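You operate a simulated robot arm through the tools that you are given. There is no shell and no other tool.

You are at the controls of a simulated two-armed robot. One attempt, no reset.

JOB
Vent the air tester and shut the middle and back lines.
Fine: blue button first; each line of the valve block off by its white button, its dial back to 1; the coupler stays clamped.

The check looks at the end state, three seconds after you hand in, the way a careful person would. Anything else that was tipped, shoved, dropped, spilled or broken makes it a failure.

ROBOT AND FRAMES
Two 7-joint arms with fingered hands on one trunk that stands fixed in place. Base frame: the origin is at the foot of the trunk, x ahead of it, y to its left, z up. Units: m, degrees, N and s.
The left shoulder is at [0.121, 0.17, 1.109], the right one opposite. With the tool pointing down near the work surface each hand reaches from about 0.38 to 0.82 m from the base axis, measured 20 degrees to its own side. Payload 4 kg a hand.
The tool frame of a hand sits at the grasp point between the pads (the TCP): z along the fingers, y along the line on which they close. The tips reach 0.026 m beyond it. The gripper opens to 0.132 m; its body begins 0.073 m behind the TCP. The gripper is a hand of 4 fingers: y runs from the thumb to the fingers, the wrist lies at [0, 0, -0.224] in the tool frame, and closing takes about 1.5 s.
Orientation is that of the tool frame in the base frame, as a unit quaternion [w, x, y, z]. With the fingers straight down and closing along the base's y, the tool's x points along the base's -x, its y along +y and its z along -z.

CONTROLS
- The arms move only by the tool move_arm. It takes "left_series", "right_series" or both (then of equal length, played together; a hand with none holds still); each is a list of rows, each a list of 7 numbers: the shift along the tool's x, y, z in units of 50 mm (1.0 is 50 mm), then the turn, a rotation vector about the tool's x, y, z in units of 8 degrees (1.0 is 8 degrees), then the gripper command, from -1 (shut) to 1 (fully open), values between in proportion. In form: [[tx, ty, tz, rx, ry, rz, claw], ...]. A call has 1 to 20 rows; each row shifts and turns the commanded pose from where the row before left it, along the tool's axes as they then stand. A call with a number of a shift or a turn outside -1 to 1 is refused whole. A row lasts 0.2 s, in which the tool goes at most 0.05 m and 8.6 degrees; a call with a longer step from one row to the next is refused whole, and so is a gripper value outside its range. Where a pose cannot be reached the arm comes as near as it can. A force on the tool above 40 N (or 10 N above the force at the start of the call, whichever is more), or a blocked arm, ends the call early, and 0.2 s more pass. The fingers move at their own pace (about 0.108 m/s each) and stop on an object; they squeeze with about 32 N. The grip force told is the motor's: it shows also when the fingers shut on nothing. Time passes only in rows, and 0.2 s behind the last, so rows that do not move let the fingers close. It gives the time, the measured TCP pose, the force on the tool (base axes), the opening and the grip force at its end, in the units of the frame above (readings bear some noise), with the torque about the TCP (base axes, N m) and any sound that the robot's microphone picked up.
- Cameras (640 x 400 px; columns grow to the right, rows downward): "scene" is now at [0.2082, 0.0639, 1.3001]; the picture's right is [0.67, -0.74, 0.00], its down [-0.30, -0.28, -0.91] and it looks along [0.67, 0.61, -0.41] (base axes); focal length 227 px, centre (320, 200). "left" rides on the left gripper at [-0.073, 0.006, -0.094] in its tool frame; the picture's right is [-0.08, -1.00, 0.00], its down [0.78, -0.06, -0.62] and it looks along [0.61, -0.05, 0.79] (tool axes); focal length 230 px, centre (320, 200). "right" rides on the right gripper at [0.073, 0.006, -0.093] in its tool frame; the picture's right is [-0.08, 1.00, 0.00], its down [-0.78, -0.06, -0.62] and it looks along [-0.62, -0.05, 0.79] (tool axes); focal length 230 px, centre (320, 200). There is no depth. A picture from a camera that has moved, and an enlarged one, comes with that camera's place and axes in the base frame and with its lens.
- snapshot(camera): a new picture of that camera. No time passes.
- move_column(by): moves the trunk up (or, below 0, down) by that many m; the arms and the scene camera ride with it, the base frame stays. It gives what a move gives, with no picture.
- grasp_type(shape, hand): the hand has 4 fingers and takes this shape, open, in about a second: jaw (thumb against the fingers, like two jaws); tri (thumb and two fingers); tip (a fingertip pinch); poke (one finger out to press); point (the index stretched); flat (the hand flat); cup (the hand cupped); fist (a fist). The gripper value then closes the fingers along that shape, each until it touches; the sizes above hold for jaw. It gives what a move gives, with no picture.
- aim_head(pan, tilt): turns the head with the scene camera to pan (to the left, within 80 degrees either way) and tilt (down, from -29 to 69), counted from straight ahead of the robot (the tilt from the chest, where the trunk bows). It gives what a move gives.
- inspect(camera, box): a new picture of the part [left, top, right, bottom] of that camera's present view, enlarged. No time passes.
- sign_off(): hands the job in; it is judged then, once.

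Places have to be worked out from the pictures, the camera data and where the tool is seen. Open the grippers and draw the arms clear of the work before you hand the job in, unless the task says otherwise.

The tools are called after "Call:" by a JSON object that holds its "op" and its "data". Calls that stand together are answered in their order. move_arm: Moves the arms, as the interface text tells. Its arguments: {"type":"object","properties":{"left_series":{"type":"array"},"right_series":{"type":"array"}},"required":[]} The other tools are called the same way: move_column (by) moves the trunk up or down; grasp_type (shape, hand) gives the hand a shape; aim_head (pan, tilt) turns the head that bears the scene camera; snapshot (camera) takes a picture; inspect (camera, box) takes an enlarged picture of a part of a camera's view; sign_off () hands the job in.

At the start:

```text
clock: 0.0
left_tcp_pos: [0.4134, 0.4911, 1.1687]
left_tcp_rot: [0.0, 0.0, 1.0, 0.0]
left_force: [0.9, -0.3, -0.4]
left_wrist_torque: [0.01, 0.0, 0.01]
left_gripper_width: 0.1319
left_grip_force: 0.1
left_shape: jaw
right_tcp_pos: [0.4569, 0.0533, 1.1287]
right_tcp_rot: [0.001, 0.0, 1.0, 0.0]
right_force: [0.3, 0.1, 0.8]
right_wrist_torque: [0.02, -0.03, -0.02]
right_gripper_width: 0.1321
right_grip_force: 0.0
right_shape: jaw
trunk travel left (down, up): [-0.125, 0.226]
head pan, tilt (commanded): [42.3, 24.3]
```

scene: 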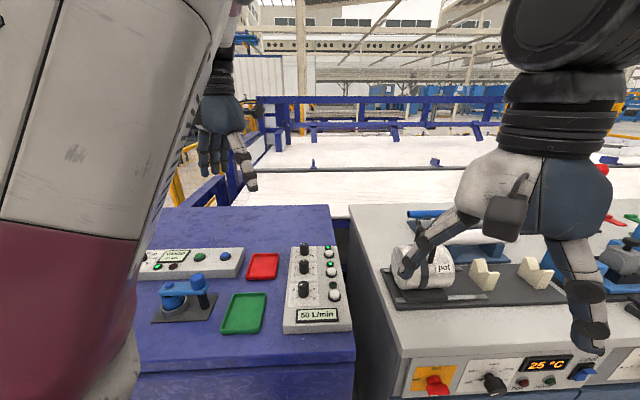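
right: 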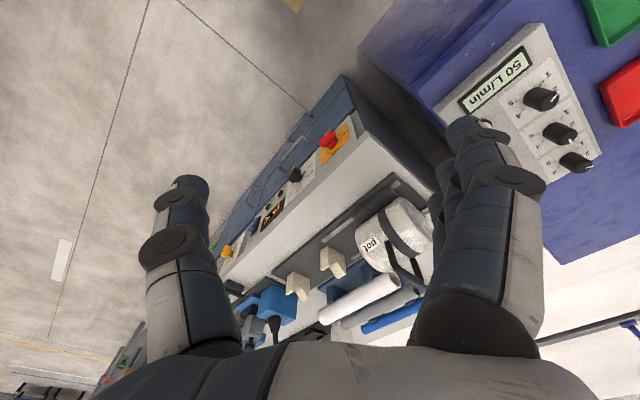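
left: 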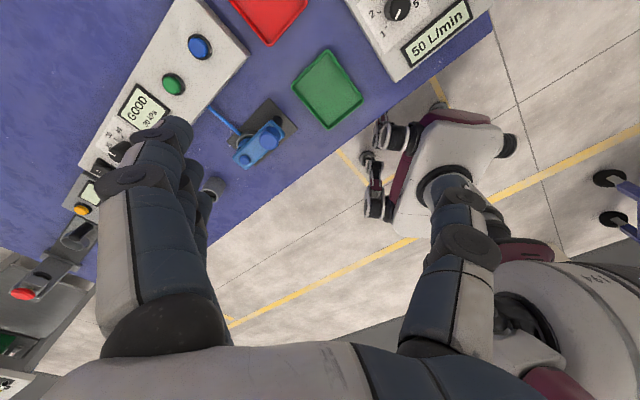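

The pictures show an air tester panel (green and blue buttons, display), a coupler clamp, and a valve block with three dials and white buttons. I look closer at each of these first.

Call:
{"op": "inspect", "data": {"camera": "scene", "box": [270, 230, 370, 340]}}

Call:
{"op": "inspect", "data": {"camera": "scene", "box": [130, 230, 270, 340]}}

Call:
{"op": "inspect", "data": {"camera": "left", "box": [60, 0, 320, 220]}}

Call:
{"op": "inspect", "data": {"camera": "right", "box": [430, 0, 640, 220]}}

```text
3.64 times, centred on (320, 285) of scene
camera zoom: at [0.2082, 0.0639, 1.3001], right [0.67, -0.74, 0.0], down [-0.3, -0.28, -0.91], along [0.67, 0.61, -0.41], focal length 824 px, centre (320, -109)
```

zoom: 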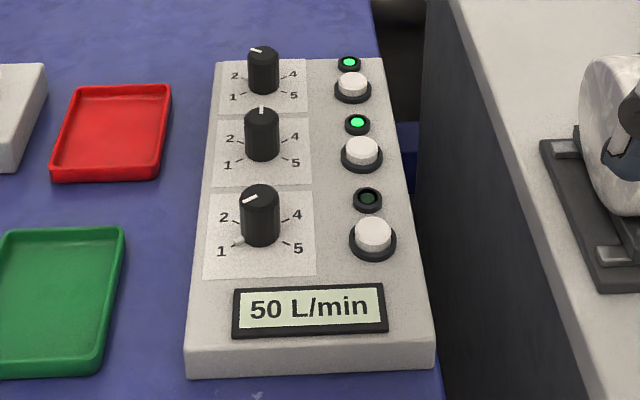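

```text
3.64 times, centred on (200, 285) of scene
camera zoom: at [0.2082, 0.0639, 1.3001], right [0.67, -0.74, 0.0], down [-0.3, -0.28, -0.91], along [0.67, 0.61, -0.41], focal length 824 px, centre (756, -109)
```

zoom: 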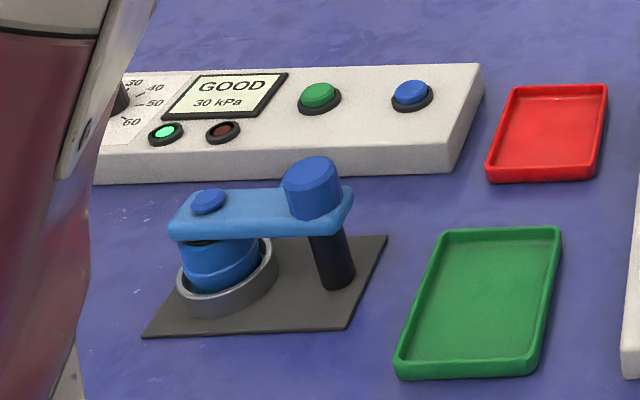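

```text
1.82 times, centred on (190, 110) of left
camera zoom: at [0.4866, 0.4957, 1.2626], right [0.08, -1.0, 0.0], down [-0.78, -0.06, 0.62], along [-0.61, -0.05, -0.79], focal length 418 px, centre (556, 364)
```

zoom: 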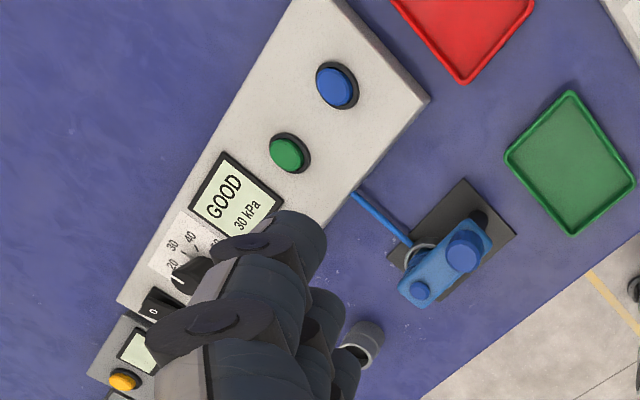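

```text
1.82 times, centred on (535, 110) of right
camera zoom: at [0.3834, 0.0607, 1.2224], right [0.08, 1.0, 0.0], down [0.78, -0.06, 0.62], along [0.62, -0.05, -0.79], focal length 418 px, centre (-71, 364)
```

zoom: 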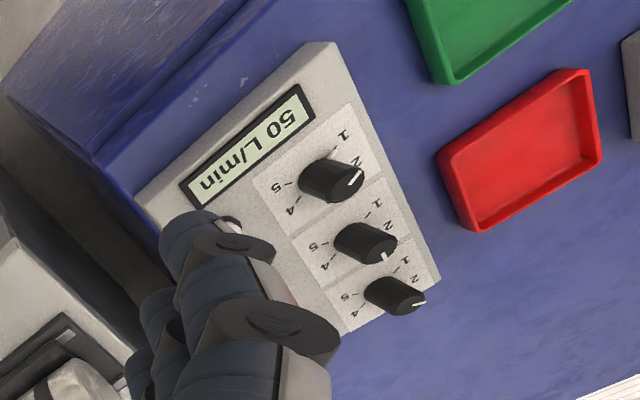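

The blue vent button seems to be around [0.44, 0.68, 0.83]; the middle and back valve lines have lit lamps, the front one is off already. I turn the head to see the station more centrally.

Call:
{"op": "aim_head", "data": {"pan": 48, "tilt": 40}}

Call:
{"op": "snapshot", "data": {"camera": "scene"}}

Call:
{"op": "snapshot", "data": {"camera": "left"}}

```text
clock: 0.8
left_tcp_pos: [0.4133, 0.4905, 1.1685]
left_tcp_rot: [-0.001, 0.001, 1.0, -0.001]
left_force: [0.3, -0.1, 0.2]
left_wrist_torque: [-0.01, 0.02, 0.03]
left_gripper_width: 0.1322
left_grip_force: 0.0
left_shape: jaw
right_tcp_pos: [0.4567, 0.0546, 1.1285]
right_tcp_rot: [0.001, 0.0, 1.0, 0.0]
right_force: [1.0, -0.6, 0.3]
right_wrist_torque: [0.03, -0.03, -0.01]
right_gripper_width: 0.1319
right_grip_force: 0.1
right_shape: jaw
trunk travel left (down, up): [-0.125, 0.226]
head pan, tilt (commanded): [48.0, 40.0]
```

```text
taken
camera scene: at [0.1968, 0.065, 1.2757], right [0.74, -0.67, 0.0], down [-0.43, -0.48, -0.77], along [0.51, 0.57, -0.64], focal length 227 px, centre (320, 200)
```

scene: 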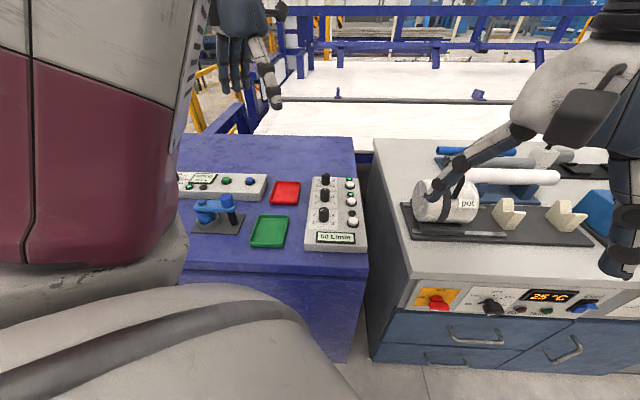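

```text
taken
camera left: at [0.4865, 0.4957, 1.2627], right [0.08, -1.0, 0.0], down [-0.79, -0.06, 0.62], along [-0.61, -0.05, -0.79], focal length 230 px, centre (320, 200)
```

left: 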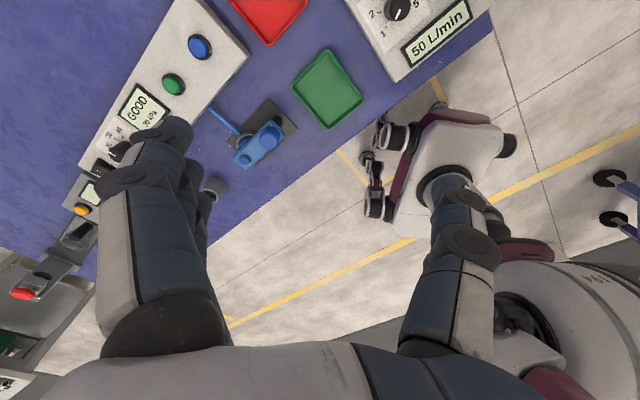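

The blue station is now well in view; I enlarge the valve block, tester and table from this angle for measuring.

Call:
{"op": "inspect", "data": {"camera": "scene", "box": [170, 130, 380, 280]}}

Call:
{"op": "inspect", "data": {"camera": "scene", "box": [295, 165, 375, 255]}}

Call:
{"op": "inspect", "data": {"camera": "scene", "box": [175, 165, 275, 245]}}

```text
2.67 times, centred on (275, 205) of scene
camera zoom: at [0.1968, 0.065, 1.2757], right [0.74, -0.67, 0.0], down [-0.43, -0.48, -0.77], along [0.51, 0.57, -0.64], focal length 604 px, centre (440, 187)
```

zoom: 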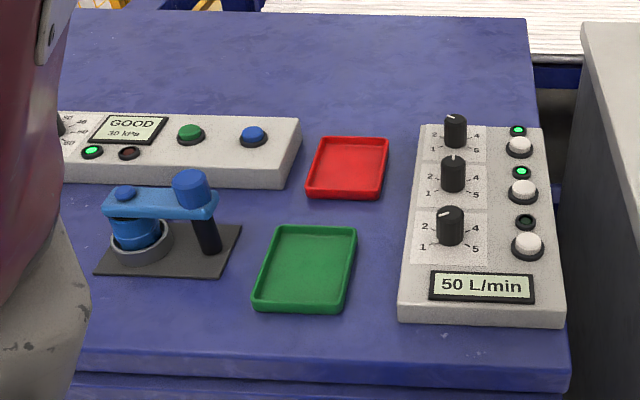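

```text
4.44 times, centred on (335, 210) of scene
camera zoom: at [0.1968, 0.065, 1.2757], right [0.74, -0.67, 0.0], down [-0.43, -0.48, -0.77], along [0.51, 0.57, -0.64], focal length 1007 px, centre (253, 156)
```

zoom: 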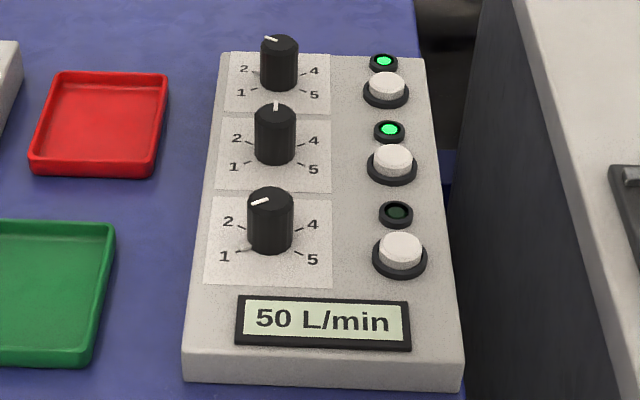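

```text
5.00 times, centred on (225, 205) of scene
camera zoom: at [0.1968, 0.065, 1.2757], right [0.74, -0.67, 0.0], down [-0.43, -0.48, -0.77], along [0.51, 0.57, -0.64], focal length 1133 px, centre (795, 175)
```

zoom: 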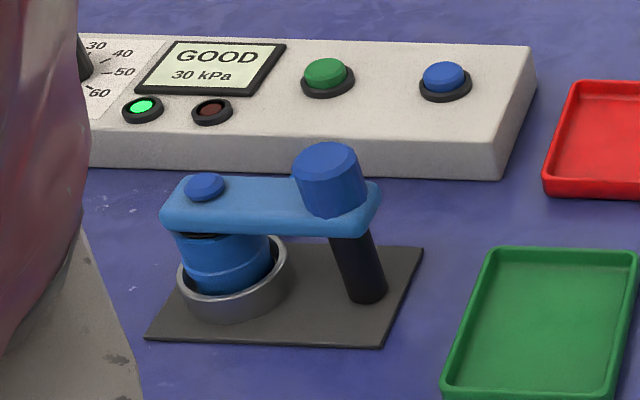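

The station is turned about 45°, with dials at front=1, middle=3, back=2, and lamps lit at middle and back only. I shape the left hand to poke and look where its finger is.

Call:
{"op": "grasp_type", "data": {"shape": "poke", "hand": "left"}}

Call:
{"op": "snapshot", "data": {"camera": "left"}}

Call:
{"op": "snapshot", "data": {"camera": "scene"}}

```text
clock: 1.7
left_tcp_pos: [0.414, 0.4919, 1.1677]
left_tcp_rot: [0.0, 0.001, 1.0, 0.001]
left_force: [0.6, -0.6, -0.1]
left_wrist_torque: [-0.01, -0.02, -0.03]
left_gripper_width: 0.0
left_grip_force: 0.0
left_shape: poke
right_tcp_pos: [0.457, 0.054, 1.1279]
right_tcp_rot: [-0.001, 0.0, 1.0, 0.0]
right_force: [0.0, 0.0, -0.5]
right_wrist_torque: [0.0, 0.02, 0.02]
right_gripper_width: 0.1319
right_grip_force: 0.1
right_shape: jaw
trunk travel left (down, up): [-0.125, 0.226]
head pan, tilt (commanded): [48.0, 40.0]
```

```text
taken
camera left: at [0.4866, 0.4957, 1.2626], right [0.08, -1.0, 0.0], down [-0.78, -0.06, 0.62], along [-0.61, -0.05, -0.79], focal length 230 px, centre (320, 200)
```

left: 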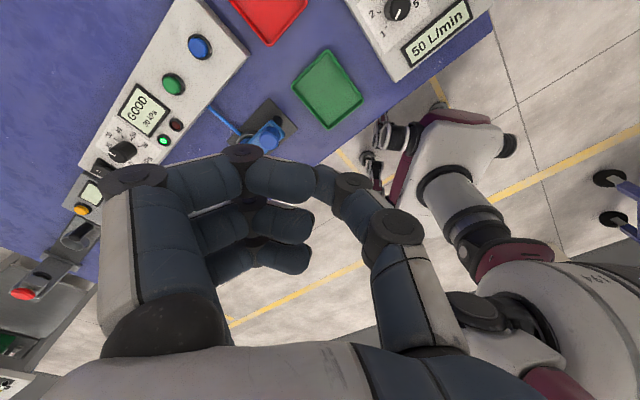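

```text
taken
camera scene: at [0.1968, 0.065, 1.2757], right [0.74, -0.67, 0.0], down [-0.43, -0.48, -0.77], along [0.51, 0.57, -0.64], focal length 227 px, centre (320, 200)
```

scene: 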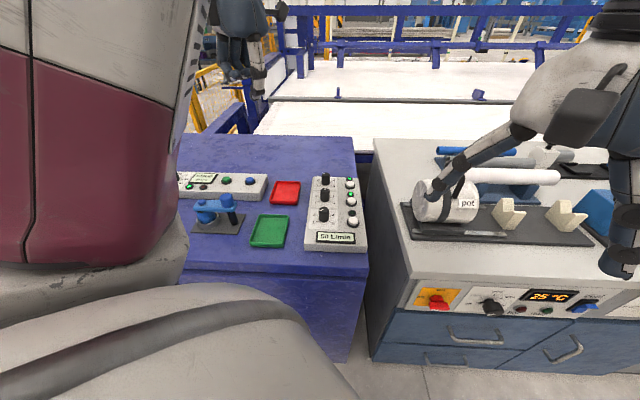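

In the poke shape the near finger is bent toward the thumb; I try the "point" shape to compare which gives a cleaner pressing tip.

Call:
{"op": "grasp_type", "data": {"shape": "point", "hand": "left"}}

Call:
{"op": "snapshot", "data": {"camera": "left"}}

Call:
{"op": "inspect", "data": {"camera": "scene", "box": [190, 0, 310, 110]}}

```text
clock: 2.6
left_tcp_pos: [0.4119, 0.4924, 1.1691]
left_tcp_rot: [0.0, 0.0, 1.0, 0.0]
left_force: [-0.5, 0.8, 0.0]
left_wrist_torque: [-0.03, 0.0, 0.03]
left_gripper_width: 0.1259
left_grip_force: 0.0
left_shape: point
right_tcp_pos: [0.4574, 0.0545, 1.1282]
right_tcp_rot: [0.001, 0.0, 1.0, 0.0]
right_force: [0.5, -0.8, 0.1]
right_wrist_torque: [0.03, -0.02, 0.0]
right_gripper_width: 0.1316
right_grip_force: 0.2
right_shape: jaw
trunk travel left (down, up): [-0.125, 0.226]
head pan, tilt (commanded): [48.0, 40.0]
```

```text
taken
camera left: at [0.4866, 0.4957, 1.2626], right [0.08, -1.0, 0.0], down [-0.78, -0.06, 0.62], along [-0.61, -0.05, -0.79], focal length 230 px, centre (320, 200)
```

left: 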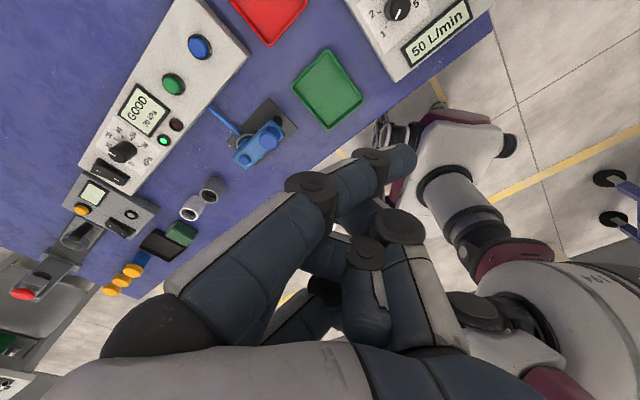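

```text
3.64 times, centred on (250, 55) of scene
camera zoom: at [0.1968, 0.065, 1.2757], right [0.74, -0.67, 0.0], down [-0.43, -0.48, -0.77], along [0.51, 0.57, -0.64], focal length 824 px, centre (574, 727)
```

zoom: 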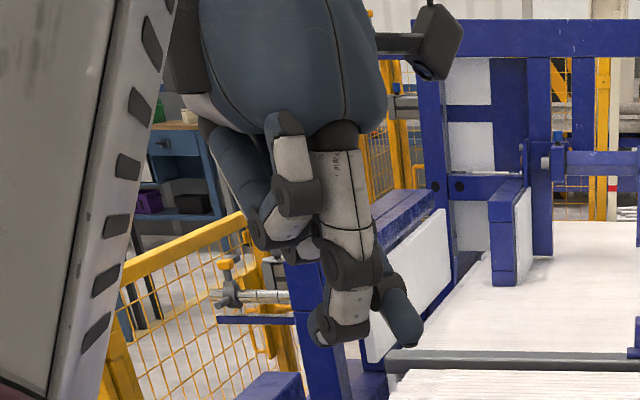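

The point shape has the index leaning in and curled. I go back to poke and view it from the scene camera for comparison.

Call:
{"op": "grasp_type", "data": {"shape": "poke", "hand": "left"}}

Call:
{"op": "inspect", "data": {"camera": "scene", "box": [190, 0, 310, 110]}}

Call:
{"op": "inspect", "data": {"camera": "left", "box": [90, 120, 450, 370]}}

Call:
{"op": "snapshot", "data": {"camera": "right"}}

```text
clock: 3.5
left_tcp_pos: [0.4122, 0.4906, 1.1684]
left_tcp_rot: [0.0, 0.0, 1.0, 0.0]
left_force: [0.2, -0.1, -0.7]
left_wrist_torque: [-0.01, 0.01, -0.02]
left_gripper_width: 0.0
left_grip_force: 0.1
left_shape: poke
right_tcp_pos: [0.4572, 0.0538, 1.1276]
right_tcp_rot: [0.001, 0.0, 1.0, 0.0]
right_force: [-0.1, -0.1, 0.9]
right_wrist_torque: [0.03, -0.04, 0.04]
right_gripper_width: 0.132
right_grip_force: 0.0
right_shape: jaw
trunk travel left (down, up): [-0.125, 0.226]
head pan, tilt (commanded): [48.0, 40.0]
```

```text
3.64 times, centred on (250, 55) of scene
camera zoom: at [0.1968, 0.065, 1.2757], right [0.74, -0.67, 0.0], down [-0.43, -0.48, -0.77], along [0.51, 0.57, -0.64], focal length 824 px, centre (574, 727)
```

zoom: 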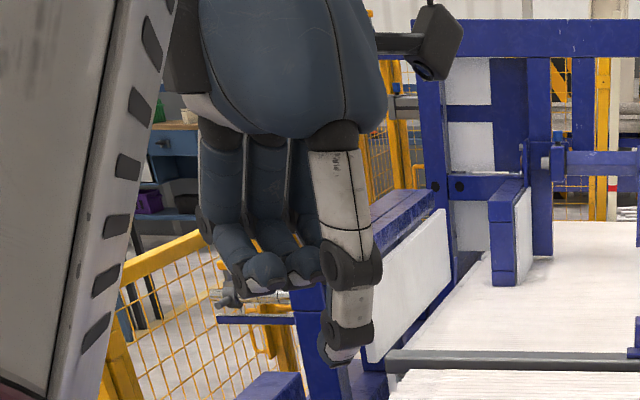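

```text
1.60 times, centred on (270, 245) of left
camera zoom: at [0.4866, 0.4957, 1.2626], right [0.08, -1.0, 0.0], down [-0.78, -0.06, 0.62], along [-0.61, -0.05, -0.79], focal length 368 px, centre (400, 128)
```

zoom: 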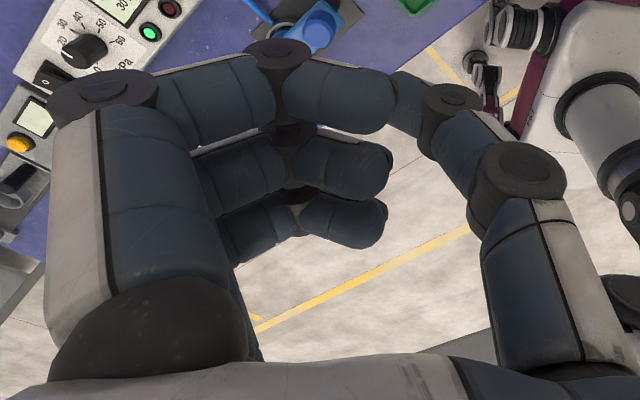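

```text
taken
camera right: at [0.3834, 0.0607, 1.2224], right [0.08, 1.0, 0.0], down [0.78, -0.06, 0.62], along [0.62, -0.05, -0.79], focal length 230 px, centre (320, 200)
```

right: 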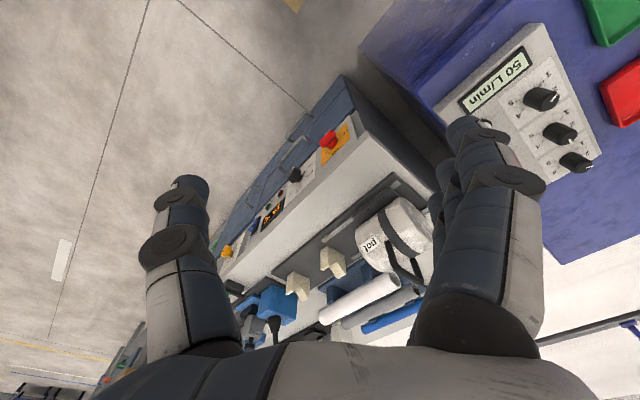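

In poke the thumb tip is lowest and lies on the tool axis, 26 mm beyond the TCP, with the curled fingers about 30 mm higher. I move it to hover above the blue button estimate, keeping well above it.

Call:
{"op": "move_arm", "data": {"left_series": [[-0.065, 0.48, 0.4, 0, 0, 0, 1], [-0.065, 0.48, 0.4, 0, 0, 0, 1], [-0.065, 0.48, 0.4, 0, 0, 0, 1], [-0.065, 0.48, 0.4, 0, 0, 0, 1], [-0.065, 0.48, 0.4, 0, 0, 0, 1], [-0.065, 0.48, 0.4, 0, 0, 0, 1], [-0.065, 0.48, 0.4, 0, 0, 0, 1], [-0.065, 0.48, 0.4, 0, 0, 0, 1], [0, 0, 0, 0, 0, 0, 1]]}}

Call:
{"op": "snapshot", "data": {"camera": "left"}}

Call:
{"op": "snapshot", "data": {"camera": "scene"}}

```text
clock: 5.5
left_tcp_pos: [0.4386, 0.6814, 1.0069]
left_tcp_rot: [0.0, 0.0, 1.0, 0.0]
left_force: [-0.4, -0.5, -0.3]
left_wrist_torque: [0.01, 0.03, 0.04]
left_gripper_width: 0.0
left_grip_force: 0.1
left_shape: poke
right_tcp_pos: [0.4566, 0.0541, 1.1295]
right_tcp_rot: [0.001, 0.0, 1.0, -0.001]
right_force: [-0.2, 0.7, 0.2]
right_wrist_torque: [0.03, -0.01, -0.03]
right_gripper_width: 0.1319
right_grip_force: 0.1
right_shape: jaw
trunk travel left (down, up): [-0.125, 0.226]
head pan, tilt (commanded): [48.0, 40.0]
```

```text
taken
camera left: at [0.5114, 0.6879, 1.1017], right [0.08, -1.0, 0.0], down [-0.79, -0.06, 0.62], along [-0.61, -0.05, -0.79], focal length 230 px, centre (320, 200)
```

left: 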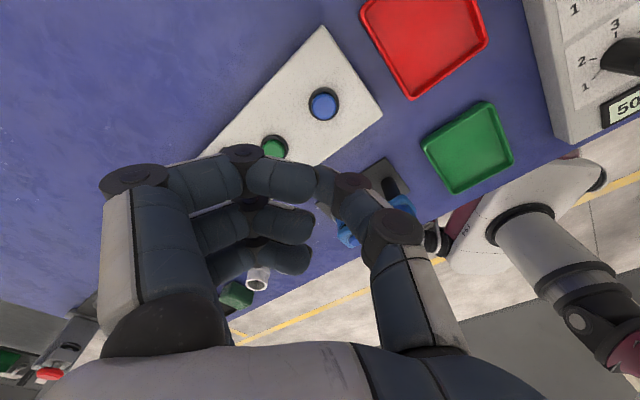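

```text
taken
camera scene: at [0.1965, 0.0646, 1.2758], right [0.74, -0.67, 0.0], down [-0.43, -0.48, -0.77], along [0.51, 0.57, -0.64], focal length 227 px, centre (320, 200)
```

scene: 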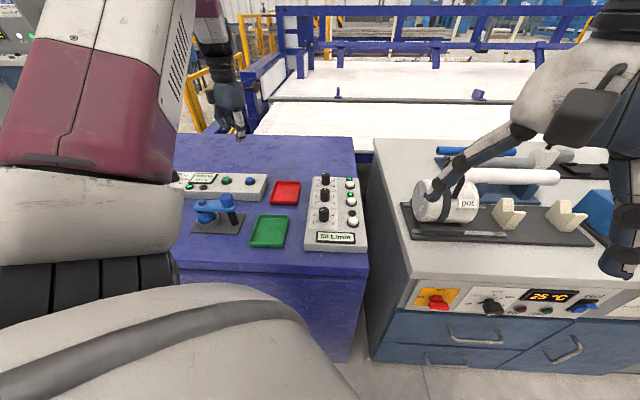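

Triangulating, the blue button top is near [0.439, 0.680, 0.843]. I lower so the thumb tip sits about 15 mm above it and check alignment.

Call:
{"op": "move_arm", "data": {"left_series": [[0, 0, 0.4, 0, 0, 0, 1], [0, 0, 0.4, 0, 0, 0, 1], [0, 0, 0.4, 0, 0, 0, 1], [0, 0, 0.4, 0, 0, 0, 1], [0, 0, 0.4, 0, 0, 0, 1], [0, 0, 0.4, 0, 0, 0, 1], [0, 0, 0, 0, 0, 0, 1]]}}

Call:
{"op": "inspect", "data": {"camera": "scene", "box": [175, 130, 295, 220]}}

Call:
{"op": "snapshot", "data": {"camera": "left"}}

```text
clock: 7.1
left_tcp_pos: [0.4389, 0.6818, 0.8873]
left_tcp_rot: [0.0, 0.0, 1.0, 0.0]
left_force: [-0.8, 0.1, -0.3]
left_wrist_torque: [0.03, -0.01, -0.01]
left_gripper_width: 0.0
left_grip_force: 0.2
left_shape: poke
right_tcp_pos: [0.4558, 0.0539, 1.1281]
right_tcp_rot: [0.001, 0.0, 1.0, 0.0]
right_force: [0.6, -0.2, 0.8]
right_wrist_torque: [0.0, 0.02, -0.01]
right_gripper_width: 0.1318
right_grip_force: 0.0
right_shape: jaw
trunk travel left (down, up): [-0.125, 0.226]
head pan, tilt (commanded): [48.0, 40.0]
```

```text
4.44 times, centred on (235, 175) of scene
camera zoom: at [0.1966, 0.0648, 1.2758], right [0.74, -0.67, 0.0], down [-0.43, -0.48, -0.77], along [0.51, 0.57, -0.64], focal length 1007 px, centre (698, 311)
```

zoom: 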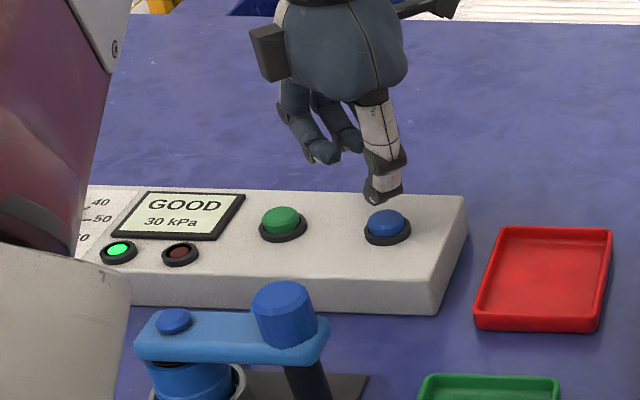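

```text
taken
camera left: at [0.5116, 0.6869, 0.9815], right [0.08, -1.0, 0.0], down [-0.79, -0.06, 0.62], along [-0.61, -0.05, -0.79], focal length 230 px, centre (320, 200)
```

left: 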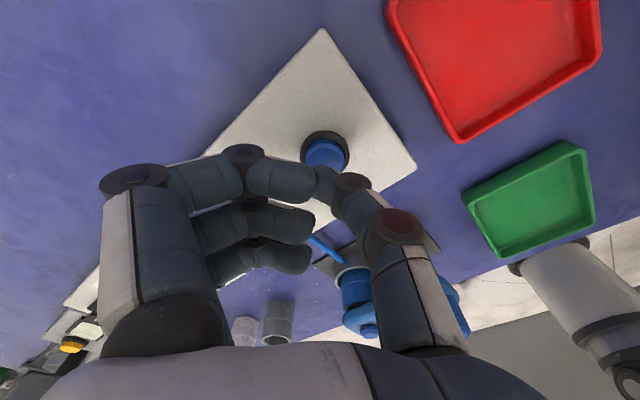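

The tip is straight above the blue button with roughly 18 mm to go, the button being 2–3 mm off in xy. I correct it and go down slowly to contact.

Call:
{"op": "move_arm", "data": {"left_series": [[-0.04, -0.06, 0.06, 0, 0, 0, 1], [0, 0, 0.08, 0, 0, 0, 1], [0, 0, 0.08, 0, 0, 0, 1], [0, 0, 0.06, 0, 0, 0, 1], [0, 0, 0.04, 0, 0, 0, 1], [0, 0, 0.04, 0, 0, 0, 1], [0, 0, 0, 0, 0, 0, 1]]}}

Call:
{"op": "inspect", "data": {"camera": "scene", "box": [175, 130, 295, 220]}}

```text
clock: 8.7
left_tcp_pos: [0.4413, 0.6792, 0.8719]
left_tcp_rot: [0.001, 0.001, 1.0, -0.001]
left_force: [1.2, 0.8, 3.3]
left_wrist_torque: [0.05, -0.06, 0.01]
left_gripper_width: 0.0
left_grip_force: 0.0
left_shape: poke
right_tcp_pos: [0.458, 0.0534, 1.1281]
right_tcp_rot: [0.0, 0.0, 1.0, 0.0]
right_force: [0.2, 0.6, -0.3]
right_wrist_torque: [0.01, 0.02, 0.03]
right_gripper_width: 0.1318
right_grip_force: 0.1
right_shape: jaw
trunk travel left (down, up): [-0.125, 0.226]
head pan, tilt (commanded): [48.0, 40.0]
heard: click
```

```text
4.44 times, centred on (235, 175) of scene
camera zoom: at [0.1967, 0.0647, 1.2757], right [0.74, -0.67, 0.0], down [-0.43, -0.48, -0.77], along [0.51, 0.57, -0.64], focal length 1007 px, centre (698, 311)
```

zoom: 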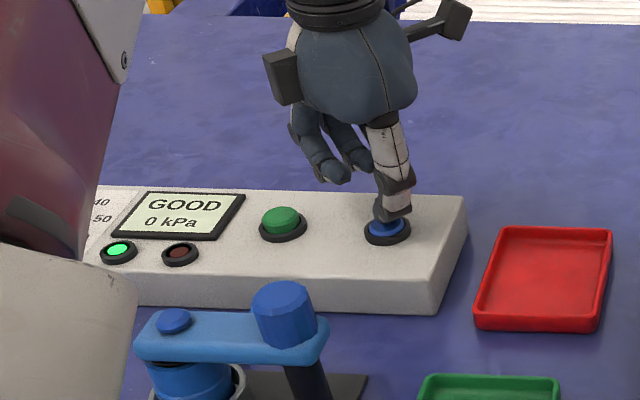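

A click was heard and the display dropped to 0 kPa, so the tester is vented. I lift straight up, then check that it remains so.

Call:
{"op": "move_arm", "data": {"left_series": [[0, 0, -0.1, 0, 0, 0, 1], [0, 0, -0.4, 0, 0, 0, 1], [0, 0, -0.5, 0, 0, 0, 1], [0, 0, -0.5, 0, 0, 0, 1], [0, 0, -0.5, 0, 0, 0, 1], [0, 0, -0.5, 0, 0, 0, 1], [0, 0, -0.5, 0, 0, 0, 1], [0, 0, 0, 0, 0, 0, 1]]}}

Call:
{"op": "inspect", "data": {"camera": "scene", "box": [175, 130, 295, 220]}}

Call:
{"op": "inspect", "data": {"camera": "scene", "box": [295, 165, 375, 255]}}

```text
clock: 10.5
left_tcp_pos: [0.4403, 0.6802, 1.021]
left_tcp_rot: [0.0, 0.0, 1.0, 0.0]
left_force: [0.5, -0.1, 0.5]
left_wrist_torque: [0.02, 0.02, 0.0]
left_gripper_width: 0.0001
left_grip_force: 0.0
left_shape: poke
right_tcp_pos: [0.458, 0.0546, 1.1284]
right_tcp_rot: [-0.001, 0.0, 1.0, -0.001]
right_force: [0.3, 0.3, 0.5]
right_wrist_torque: [-0.01, -0.04, -0.01]
right_gripper_width: 0.1319
right_grip_force: 0.0
right_shape: jaw
trunk travel left (down, up): [-0.125, 0.226]
head pan, tilt (commanded): [48.0, 40.0]
```

```text
4.44 times, centred on (235, 175) of scene
camera zoom: at [0.1971, 0.0652, 1.2756], right [0.74, -0.67, 0.0], down [-0.43, -0.48, -0.77], along [0.51, 0.57, -0.64], focal length 1007 px, centre (698, 311)
```

zoom: 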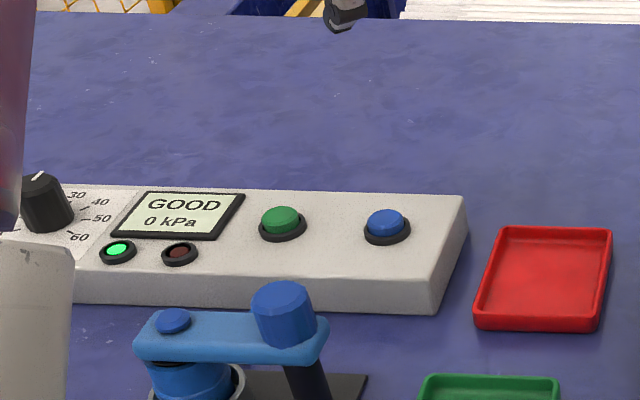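

```text
4.44 times, centred on (335, 210) of scene
camera zoom: at [0.1971, 0.0652, 1.2756], right [0.74, -0.67, 0.0], down [-0.43, -0.48, -0.77], along [0.51, 0.57, -0.64], focal length 1007 px, centre (253, 156)
```

zoom: 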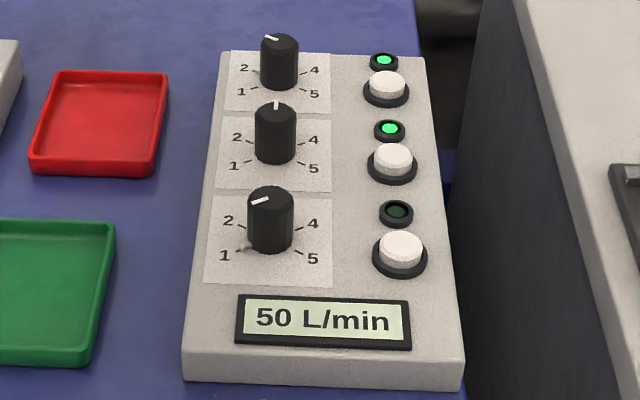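

Display stays at 0 kPa and the coupler is untouched. Next I move the hand over the valve block and turn it 45° so the fingers lie toward the back over the button row, away from the dials.

Call:
{"op": "move_arm", "data": {"left_series": [[-0.336, -0.594, 0, 0, 0, 0, 1], [-0.336, -0.594, 0, 0, 0, 0, 1], [-0.336, -0.594, 0, 0, 0, 0, 1], [-0.336, -0.594, 0, 0, 0, 0, 1], [-0.336, -0.594, 0, 0, 0, 0, 1], [-0.336, -0.594, 0, 0, 0, 0, 1], [-0.336, -0.594, 0, 0, 0, 0, 1], [-0.336, -0.594, 0, 0, 0, 0, 1], [-0.336, -0.594, 0, 0, 0, 0, 1], [-0.336, -0.594, 0, 0, 0, 0, 1], [0, 0, 0, 0, 0, 1, 1], [0, 0, 0, 0, 0, 1, 1], [0, 0, 0, 0, 0, 1, 1], [0, 0, 0, 0, 0, 1, 1], [0, 0, 0, 0, 0, 1, 1], [0, 0, 0, 0, 0, 0.625, 1], [0, 0, 0, 0, 0, 0, 1]]}}

Call:
{"op": "snapshot", "data": {"camera": "left"}}

Call:
{"op": "snapshot", "data": {"camera": "scene"}}

```text
clock: 14.1
left_tcp_pos: [0.6093, 0.3828, 1.0209]
left_tcp_rot: [0.0, 0.383, 0.924, 0.001]
left_force: [-0.4, -1.0, 0.6]
left_wrist_torque: [0.01, 0.04, -0.03]
left_gripper_width: 0.0001
left_grip_force: 0.1
left_shape: poke
right_tcp_pos: [0.4563, 0.0533, 1.1278]
right_tcp_rot: [0.0, 0.0, 1.0, 0.0]
right_force: [0.2, -0.5, 0.5]
right_wrist_torque: [0.0, 0.0, 0.0]
right_gripper_width: 0.1319
right_grip_force: 0.1
right_shape: jaw
trunk travel left (down, up): [-0.125, 0.226]
head pan, tilt (commanded): [48.0, 40.0]
```

```text
taken
camera left: at [0.6647, 0.3347, 1.1143], right [-0.65, -0.76, 0.0], down [-0.6, 0.51, 0.62], along [-0.47, 0.4, -0.79], focal length 230 px, centre (320, 200)
```

left: 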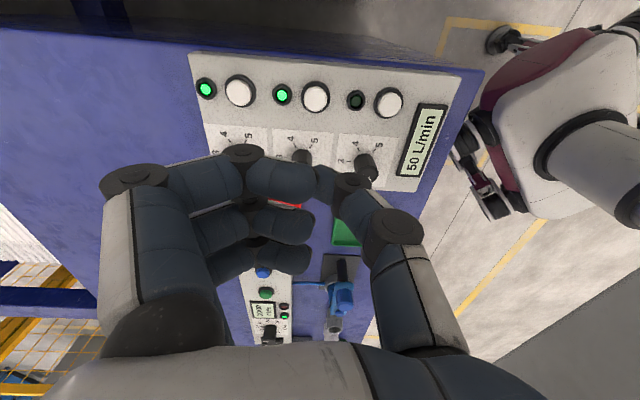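

```text
taken
camera scene: at [0.1968, 0.065, 1.2757], right [0.74, -0.67, 0.0], down [-0.43, -0.48, -0.77], along [0.51, 0.57, -0.64], focal length 227 px, centre (320, 200)
```

scene: 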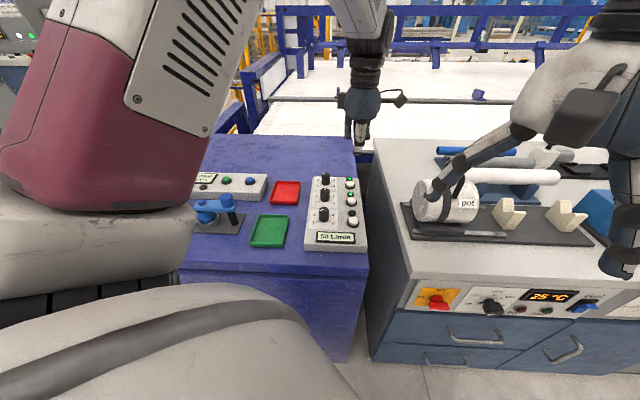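

The hand is over the valve block with all three white buttons visible. I enlarge the left view for precise pixel positions.

Call:
{"op": "inspect", "data": {"camera": "left", "box": [180, 40, 480, 220]}}

Call:
{"op": "inspect", "data": {"camera": "scene", "box": [295, 105, 395, 255]}}

```text
2.13 times, centred on (330, 130) of left
camera zoom: at [0.6647, 0.3347, 1.1143], right [-0.65, -0.76, 0.0], down [-0.6, 0.51, 0.62], along [-0.47, 0.4, -0.79], focal length 491 px, centre (299, 349)
```

zoom: 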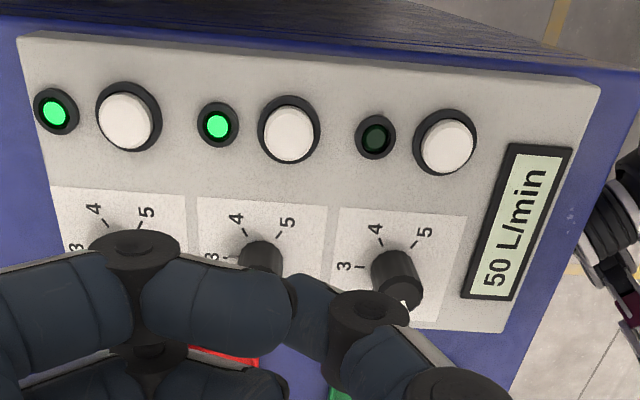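

```text
2.67 times, centred on (345, 180) of scene
camera zoom: at [0.1968, 0.065, 1.2757], right [0.74, -0.67, 0.0], down [-0.43, -0.48, -0.77], along [0.51, 0.57, -0.64], focal length 604 px, centre (253, 253)
```

zoom: 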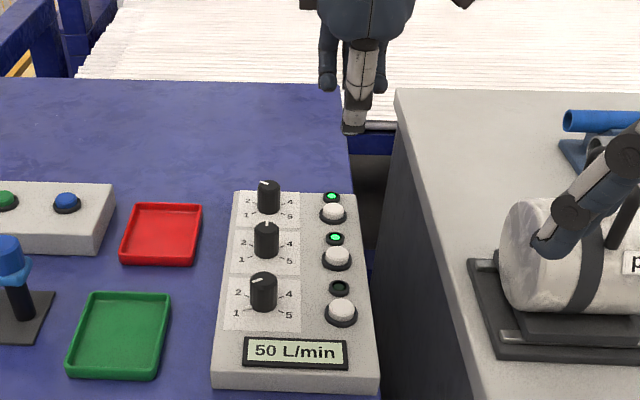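

Middle button centre comes out at about [0.6155, 0.384], back at [0.674, 0.4437]. I align over the middle one and descend to about 15 mm above it.

Call:
{"op": "move_arm", "data": {"left_series": [[-0.066, 0.109, 0.39, 0, 0, 0, 1], [0, 0, 0.39, 0, 0, 0, 1], [0, 0, 0.39, 0, 0, 0, 1], [0, 0, 0.39, 0, 0, 0, 1], [0, 0, 0.39, 0, 0, 0, 1], [0, 0, 0.39, 0, 0, 0, 1], [0, 0, 0.39, 0, 0, 0, 1], [0, 0, 0, 0, 0, 0, 1]]}}

Call:
{"op": "snapshot", "data": {"camera": "left"}}

Call:
{"op": "inspect", "data": {"camera": "scene", "box": [295, 125, 395, 255]}}

```text
clock: 15.9
left_tcp_pos: [0.6161, 0.384, 0.8848]
left_tcp_rot: [0.0, 0.383, 0.924, 0.0]
left_force: [-0.2, -0.5, -0.7]
left_wrist_torque: [0.01, -0.01, 0.02]
left_gripper_width: 0.0
left_grip_force: 0.0
left_shape: poke
right_tcp_pos: [0.4578, 0.055, 1.1287]
right_tcp_rot: [0.001, 0.0, 1.0, -0.001]
right_force: [0.7, 1.0, -0.7]
right_wrist_torque: [0.01, -0.02, -0.02]
right_gripper_width: 0.1318
right_grip_force: 0.0
right_shape: jaw
trunk travel left (down, up): [-0.125, 0.226]
head pan, tilt (commanded): [48.0, 40.0]
```

```text
taken
camera left: at [0.6717, 0.3366, 0.979], right [-0.65, -0.76, 0.0], down [-0.6, 0.51, 0.62], along [-0.47, 0.4, -0.79], focal length 230 px, centre (320, 200)
```

left: 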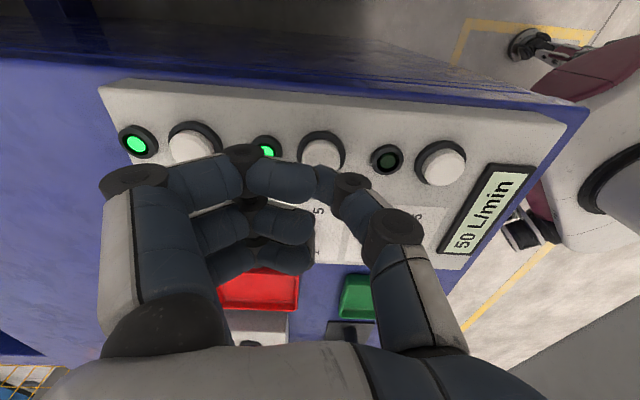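

```text
3.08 times, centred on (345, 190) of scene
camera zoom: at [0.1965, 0.0649, 1.2758], right [0.74, -0.67, 0.0], down [-0.43, -0.48, -0.77], along [0.51, 0.57, -0.64], focal length 697 px, centre (243, 231)
```

zoom: 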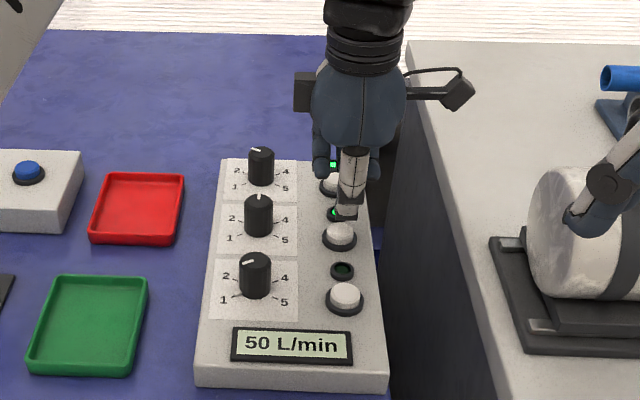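

From the scene view the tip may be a few mm to the right of the button's centre, so I zoom in on both views before pressing.

Call:
{"op": "inspect", "data": {"camera": "scene", "box": [325, 165, 375, 215]}}

Call:
{"op": "inspect", "data": {"camera": "left", "box": [260, 110, 390, 200]}}

```text
8.00 times, centred on (350, 190) of scene
camera zoom: at [0.1965, 0.0649, 1.2758], right [0.74, -0.67, 0.0], down [-0.43, -0.48, -0.77], along [0.51, 0.57, -0.64], focal length 1813 px, centre (80, 280)
```

zoom: 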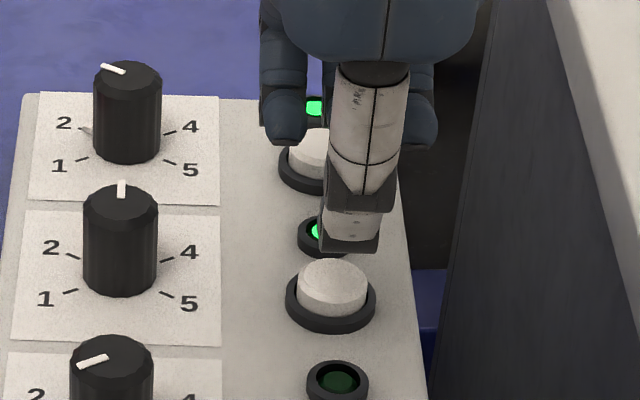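

```text
4.44 times, centred on (325, 155) of left
camera zoom: at [0.6717, 0.3366, 0.979], right [-0.65, -0.76, 0.0], down [-0.6, 0.51, 0.62], along [-0.47, 0.4, -0.79], focal length 1022 px, centre (298, 400)
```

zoom: 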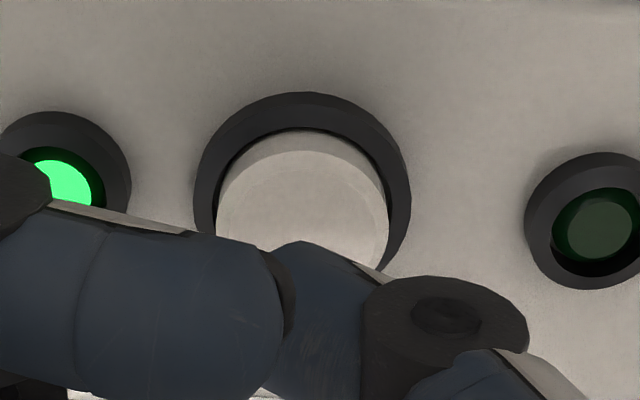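

The tip is confirmed on the tool axis; the middle button's best estimate is [0.614, 0.386, 0.839], so I shift 3 mm toward the dials and press slowly.

Call:
{"op": "move_arm", "data": {"left_series": [[0.064, 0, 0.08, 0, 0, 0, 1], [0, 0, 0.08, 0, 0, 0, 1], [0, 0, 0.08, 0, 0, 0, 1], [0, 0, 0.06, 0, 0, 0, 1], [0, 0, 0.04, 0, 0, 0, 1], [0, 0, 0.04, 0, 0, 0, 1], [0, 0, 0.04, 0, 0, 0, 1], [0, 0, 0, 0, 0, 0, 1]]}}

Call:
{"op": "inspect", "data": {"camera": "scene", "box": [325, 165, 375, 215]}}

```text
clock: 17.7
left_tcp_pos: [0.6127, 0.3863, 0.863]
left_tcp_rot: [0.001, 0.382, 0.924, 0.0]
left_force: [-1.8, -0.4, 12.0]
left_wrist_torque: [0.02, 0.0, 0.01]
left_gripper_width: 0.0
left_grip_force: 0.1
left_shape: poke
right_tcp_pos: [0.4555, 0.0534, 1.1284]
right_tcp_rot: [0.0, 0.0, 1.0, 0.001]
right_force: [0.4, -0.3, -0.1]
right_wrist_torque: [0.04, -0.04, 0.03]
right_gripper_width: 0.1317
right_grip_force: 0.1
right_shape: jaw
trunk travel left (down, up): [-0.125, 0.226]
head pan, tilt (commanded): [48.0, 40.0]
heard: click
```

```text
8.00 times, centred on (350, 190) of scene
camera zoom: at [0.1955, 0.0644, 1.2761], right [0.74, -0.67, 0.0], down [-0.43, -0.48, -0.77], along [0.51, 0.57, -0.64], focal length 1813 px, centre (80, 280)
```

zoom: 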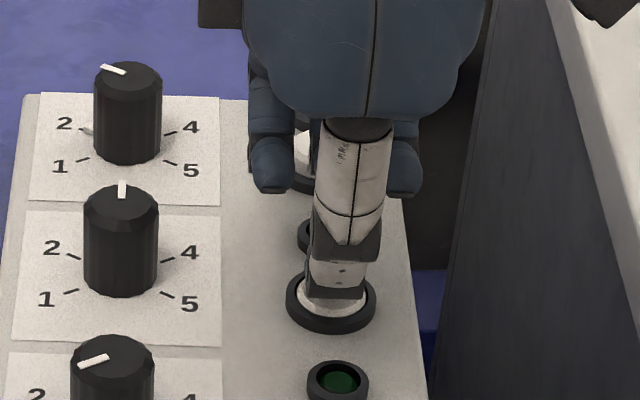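

A click, and the lamp next to the middle button looks dark now. I lift and check it, then shift back about 83 mm over the back button.

Call:
{"op": "move_arm", "data": {"left_series": [[0, 0, -0.2, 0, 0, 0, 1], [0, 0, -0.4, 0, 0, 0, 1], [0, 0, -0.5, 0, 0, 0, 1], [0, 0, -0.4, 0, 0, 0, 1], [0, 0.415, 0, 0, 0, 0, 1], [0, 0.415, 0, 0, 0, 0, 1], [0, 0.415, 0, 0, 0, 0, 1], [0, 0.415, 0, 0, 0, 0, 1], [0, 0, 0, 0, 0, 0, 1]]}}

Call:
{"op": "inspect", "data": {"camera": "scene", "box": [295, 125, 395, 255]}}

Call:
{"op": "snapshot", "data": {"camera": "left"}}

```text
clock: 19.7
left_tcp_pos: [0.6713, 0.4445, 0.939]
left_tcp_rot: [0.0, 0.383, 0.924, 0.0]
left_force: [0.0, 0.3, 0.4]
left_wrist_torque: [0.0, 0.0, 0.0]
left_gripper_width: 0.0
left_grip_force: 0.0
left_shape: poke
right_tcp_pos: [0.4563, 0.0537, 1.1283]
right_tcp_rot: [0.001, 0.0, 1.0, 0.0]
right_force: [-0.7, 0.3, 0.0]
right_wrist_torque: [-0.03, 0.01, -0.01]
right_gripper_width: 0.1318
right_grip_force: 0.1
right_shape: jaw
trunk travel left (down, up): [-0.125, 0.226]
head pan, tilt (commanded): [48.0, 40.0]
```

```text
3.08 times, centred on (345, 190) of scene
camera zoom: at [0.1965, 0.0649, 1.2758], right [0.74, -0.67, 0.0], down [-0.43, -0.48, -0.77], along [0.51, 0.57, -0.64], focal length 697 px, centre (243, 231)
```

zoom: 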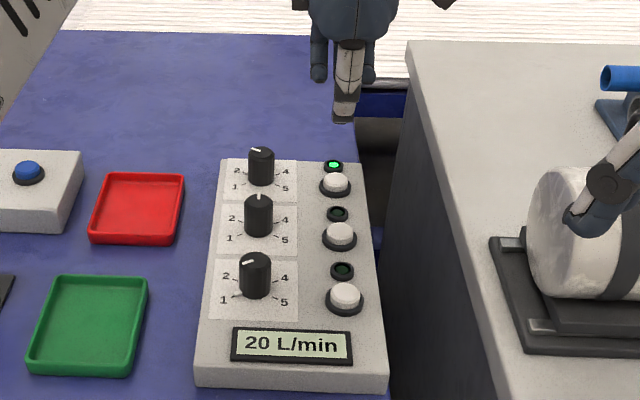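

```text
taken
camera left: at [0.7276, 0.3971, 1.0335], right [-0.65, -0.76, 0.0], down [-0.6, 0.51, 0.62], along [-0.47, 0.4, -0.79], focal length 230 px, centre (320, 200)
```

left: 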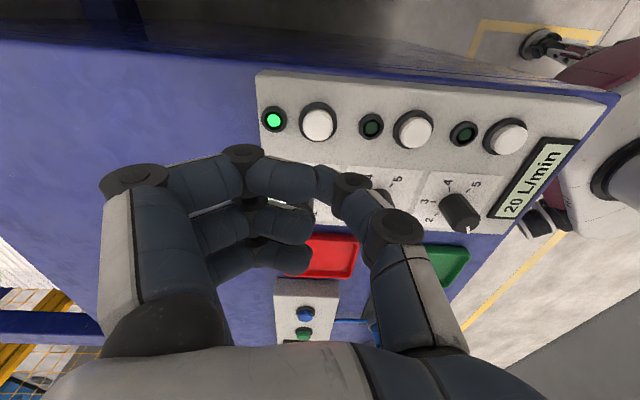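

The middle lamp is off and the flow dropped from 50 to 20 L/min, so the back line gives the remaining 20. The hand is nearly above the back button; I shift 2 mm and press it the same way.

Call:
{"op": "move_arm", "data": {"left_series": [[-0.02, 0.03, 0.3, 0, 0, 0, 1], [0, 0, 0.3, 0, 0, 0, 1], [0, 0, 0.3, 0, 0, 0, 1], [0, 0, 0.2, 0, 0, 0, 1], [0, 0, 0.1, 0, 0, 0, 1], [0, 0, 0.08, 0, 0, 0, 1], [0, 0, 0.06, 0, 0, 0, 1], [0, 0, 0.06, 0, 0, 0, 1], [0, 0, 0.05, 0, 0, 0, 1], [0, 0, 0.05, 0, 0, 0, 1], [0, 0, 0, 0, 0, 0, 1]]}}

Call:
{"op": "inspect", "data": {"camera": "scene", "box": [325, 155, 375, 205]}}

```text
clock: 22.1
left_tcp_pos: [0.6739, 0.445, 0.8635]
left_tcp_rot: [0.002, 0.383, 0.924, 0.001]
left_force: [-1.1, 0.8, 10.9]
left_wrist_torque: [0.02, 0.04, 0.01]
left_gripper_width: 0.0001
left_grip_force: 0.1
left_shape: poke
right_tcp_pos: [0.4569, 0.0541, 1.1295]
right_tcp_rot: [0.0, 0.0, 1.0, 0.0]
right_force: [0.6, 1.2, -0.3]
right_wrist_torque: [0.0, -0.02, 0.01]
right_gripper_width: 0.1319
right_grip_force: 0.1
right_shape: jaw
trunk travel left (down, up): [-0.125, 0.226]
head pan, tilt (commanded): [48.0, 40.0]
heard: click
```

```text
8.00 times, centred on (350, 180) of scene
camera zoom: at [0.1954, 0.0643, 1.2761], right [0.74, -0.67, 0.0], down [-0.43, -0.48, -0.77], along [0.51, 0.57, -0.64], focal length 1813 px, centre (80, 360)
```

zoom: 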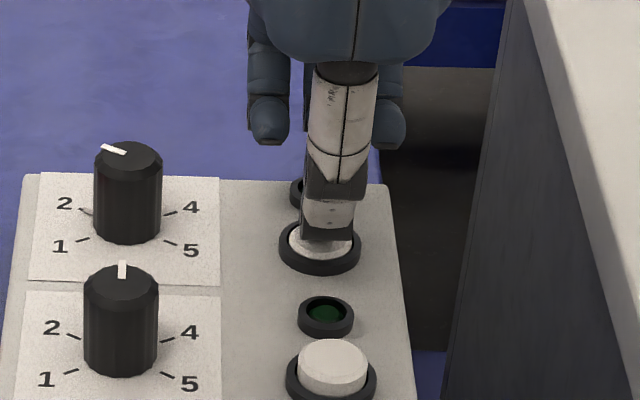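

A click was heard with about 11 N. I lift away straight up by 150 mm and check lamps and flow display.

Call:
{"op": "move_arm", "data": {"left_series": [[0, 0, -0.2, 0, 0, 0, 1], [0, 0, -0.4, 0, 0, 0, 1], [0, 0, -0.6, 0, 0, 0, 1], [0, 0, -0.6, 0, 0, 0, 1], [0, 0, -0.6, 0, 0, 0, 1], [0, 0, -0.6, 0, 0, 0, 1], [0, 0, 0, 0, 0, 0, 1]]}}

Call:
{"op": "inspect", "data": {"camera": "scene", "box": [295, 155, 375, 255]}}

Call:
{"op": "snapshot", "data": {"camera": "left"}}

```text
clock: 23.7
left_tcp_pos: [0.6756, 0.4458, 1.0132]
left_tcp_rot: [0.0, 0.383, 0.924, -0.001]
left_force: [0.7, -0.1, 0.5]
left_wrist_torque: [0.0, 0.03, -0.01]
left_gripper_width: 0.0
left_grip_force: 0.0
left_shape: poke
right_tcp_pos: [0.4574, 0.0535, 1.1273]
right_tcp_rot: [0.0, 0.0, 1.0, 0.0]
right_force: [0.3, -0.4, -1.3]
right_wrist_torque: [-0.02, -0.02, 0.0]
right_gripper_width: 0.1317
right_grip_force: 0.0
right_shape: jaw
trunk travel left (down, up): [-0.125, 0.226]
head pan, tilt (commanded): [48.0, 40.0]
```

```text
4.00 times, centred on (335, 205) of scene
camera zoom: at [0.1973, 0.0651, 1.2755], right [0.74, -0.67, 0.0], down [-0.43, -0.48, -0.77], along [0.51, 0.57, -0.64], focal length 907 px, centre (260, 180)
```

zoom: 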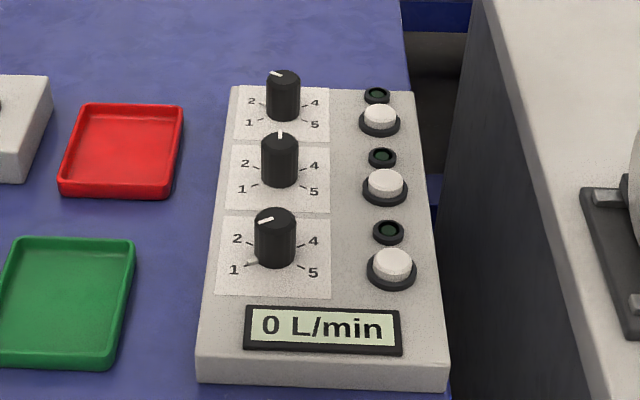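

```text
taken
camera left: at [0.7305, 0.3971, 1.1067], right [-0.65, -0.76, 0.0], down [-0.6, 0.51, 0.62], along [-0.47, 0.4, -0.79], focal length 230 px, centre (320, 200)
```

left: 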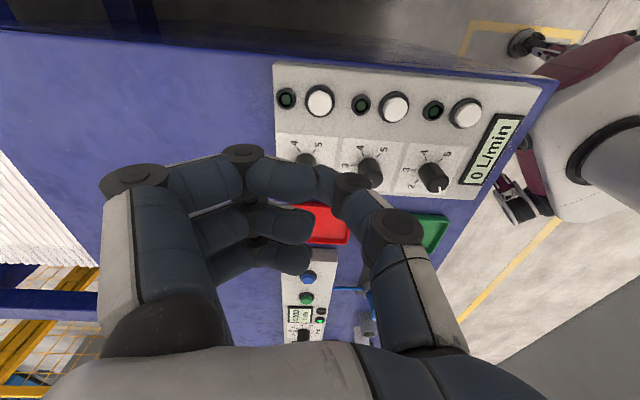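

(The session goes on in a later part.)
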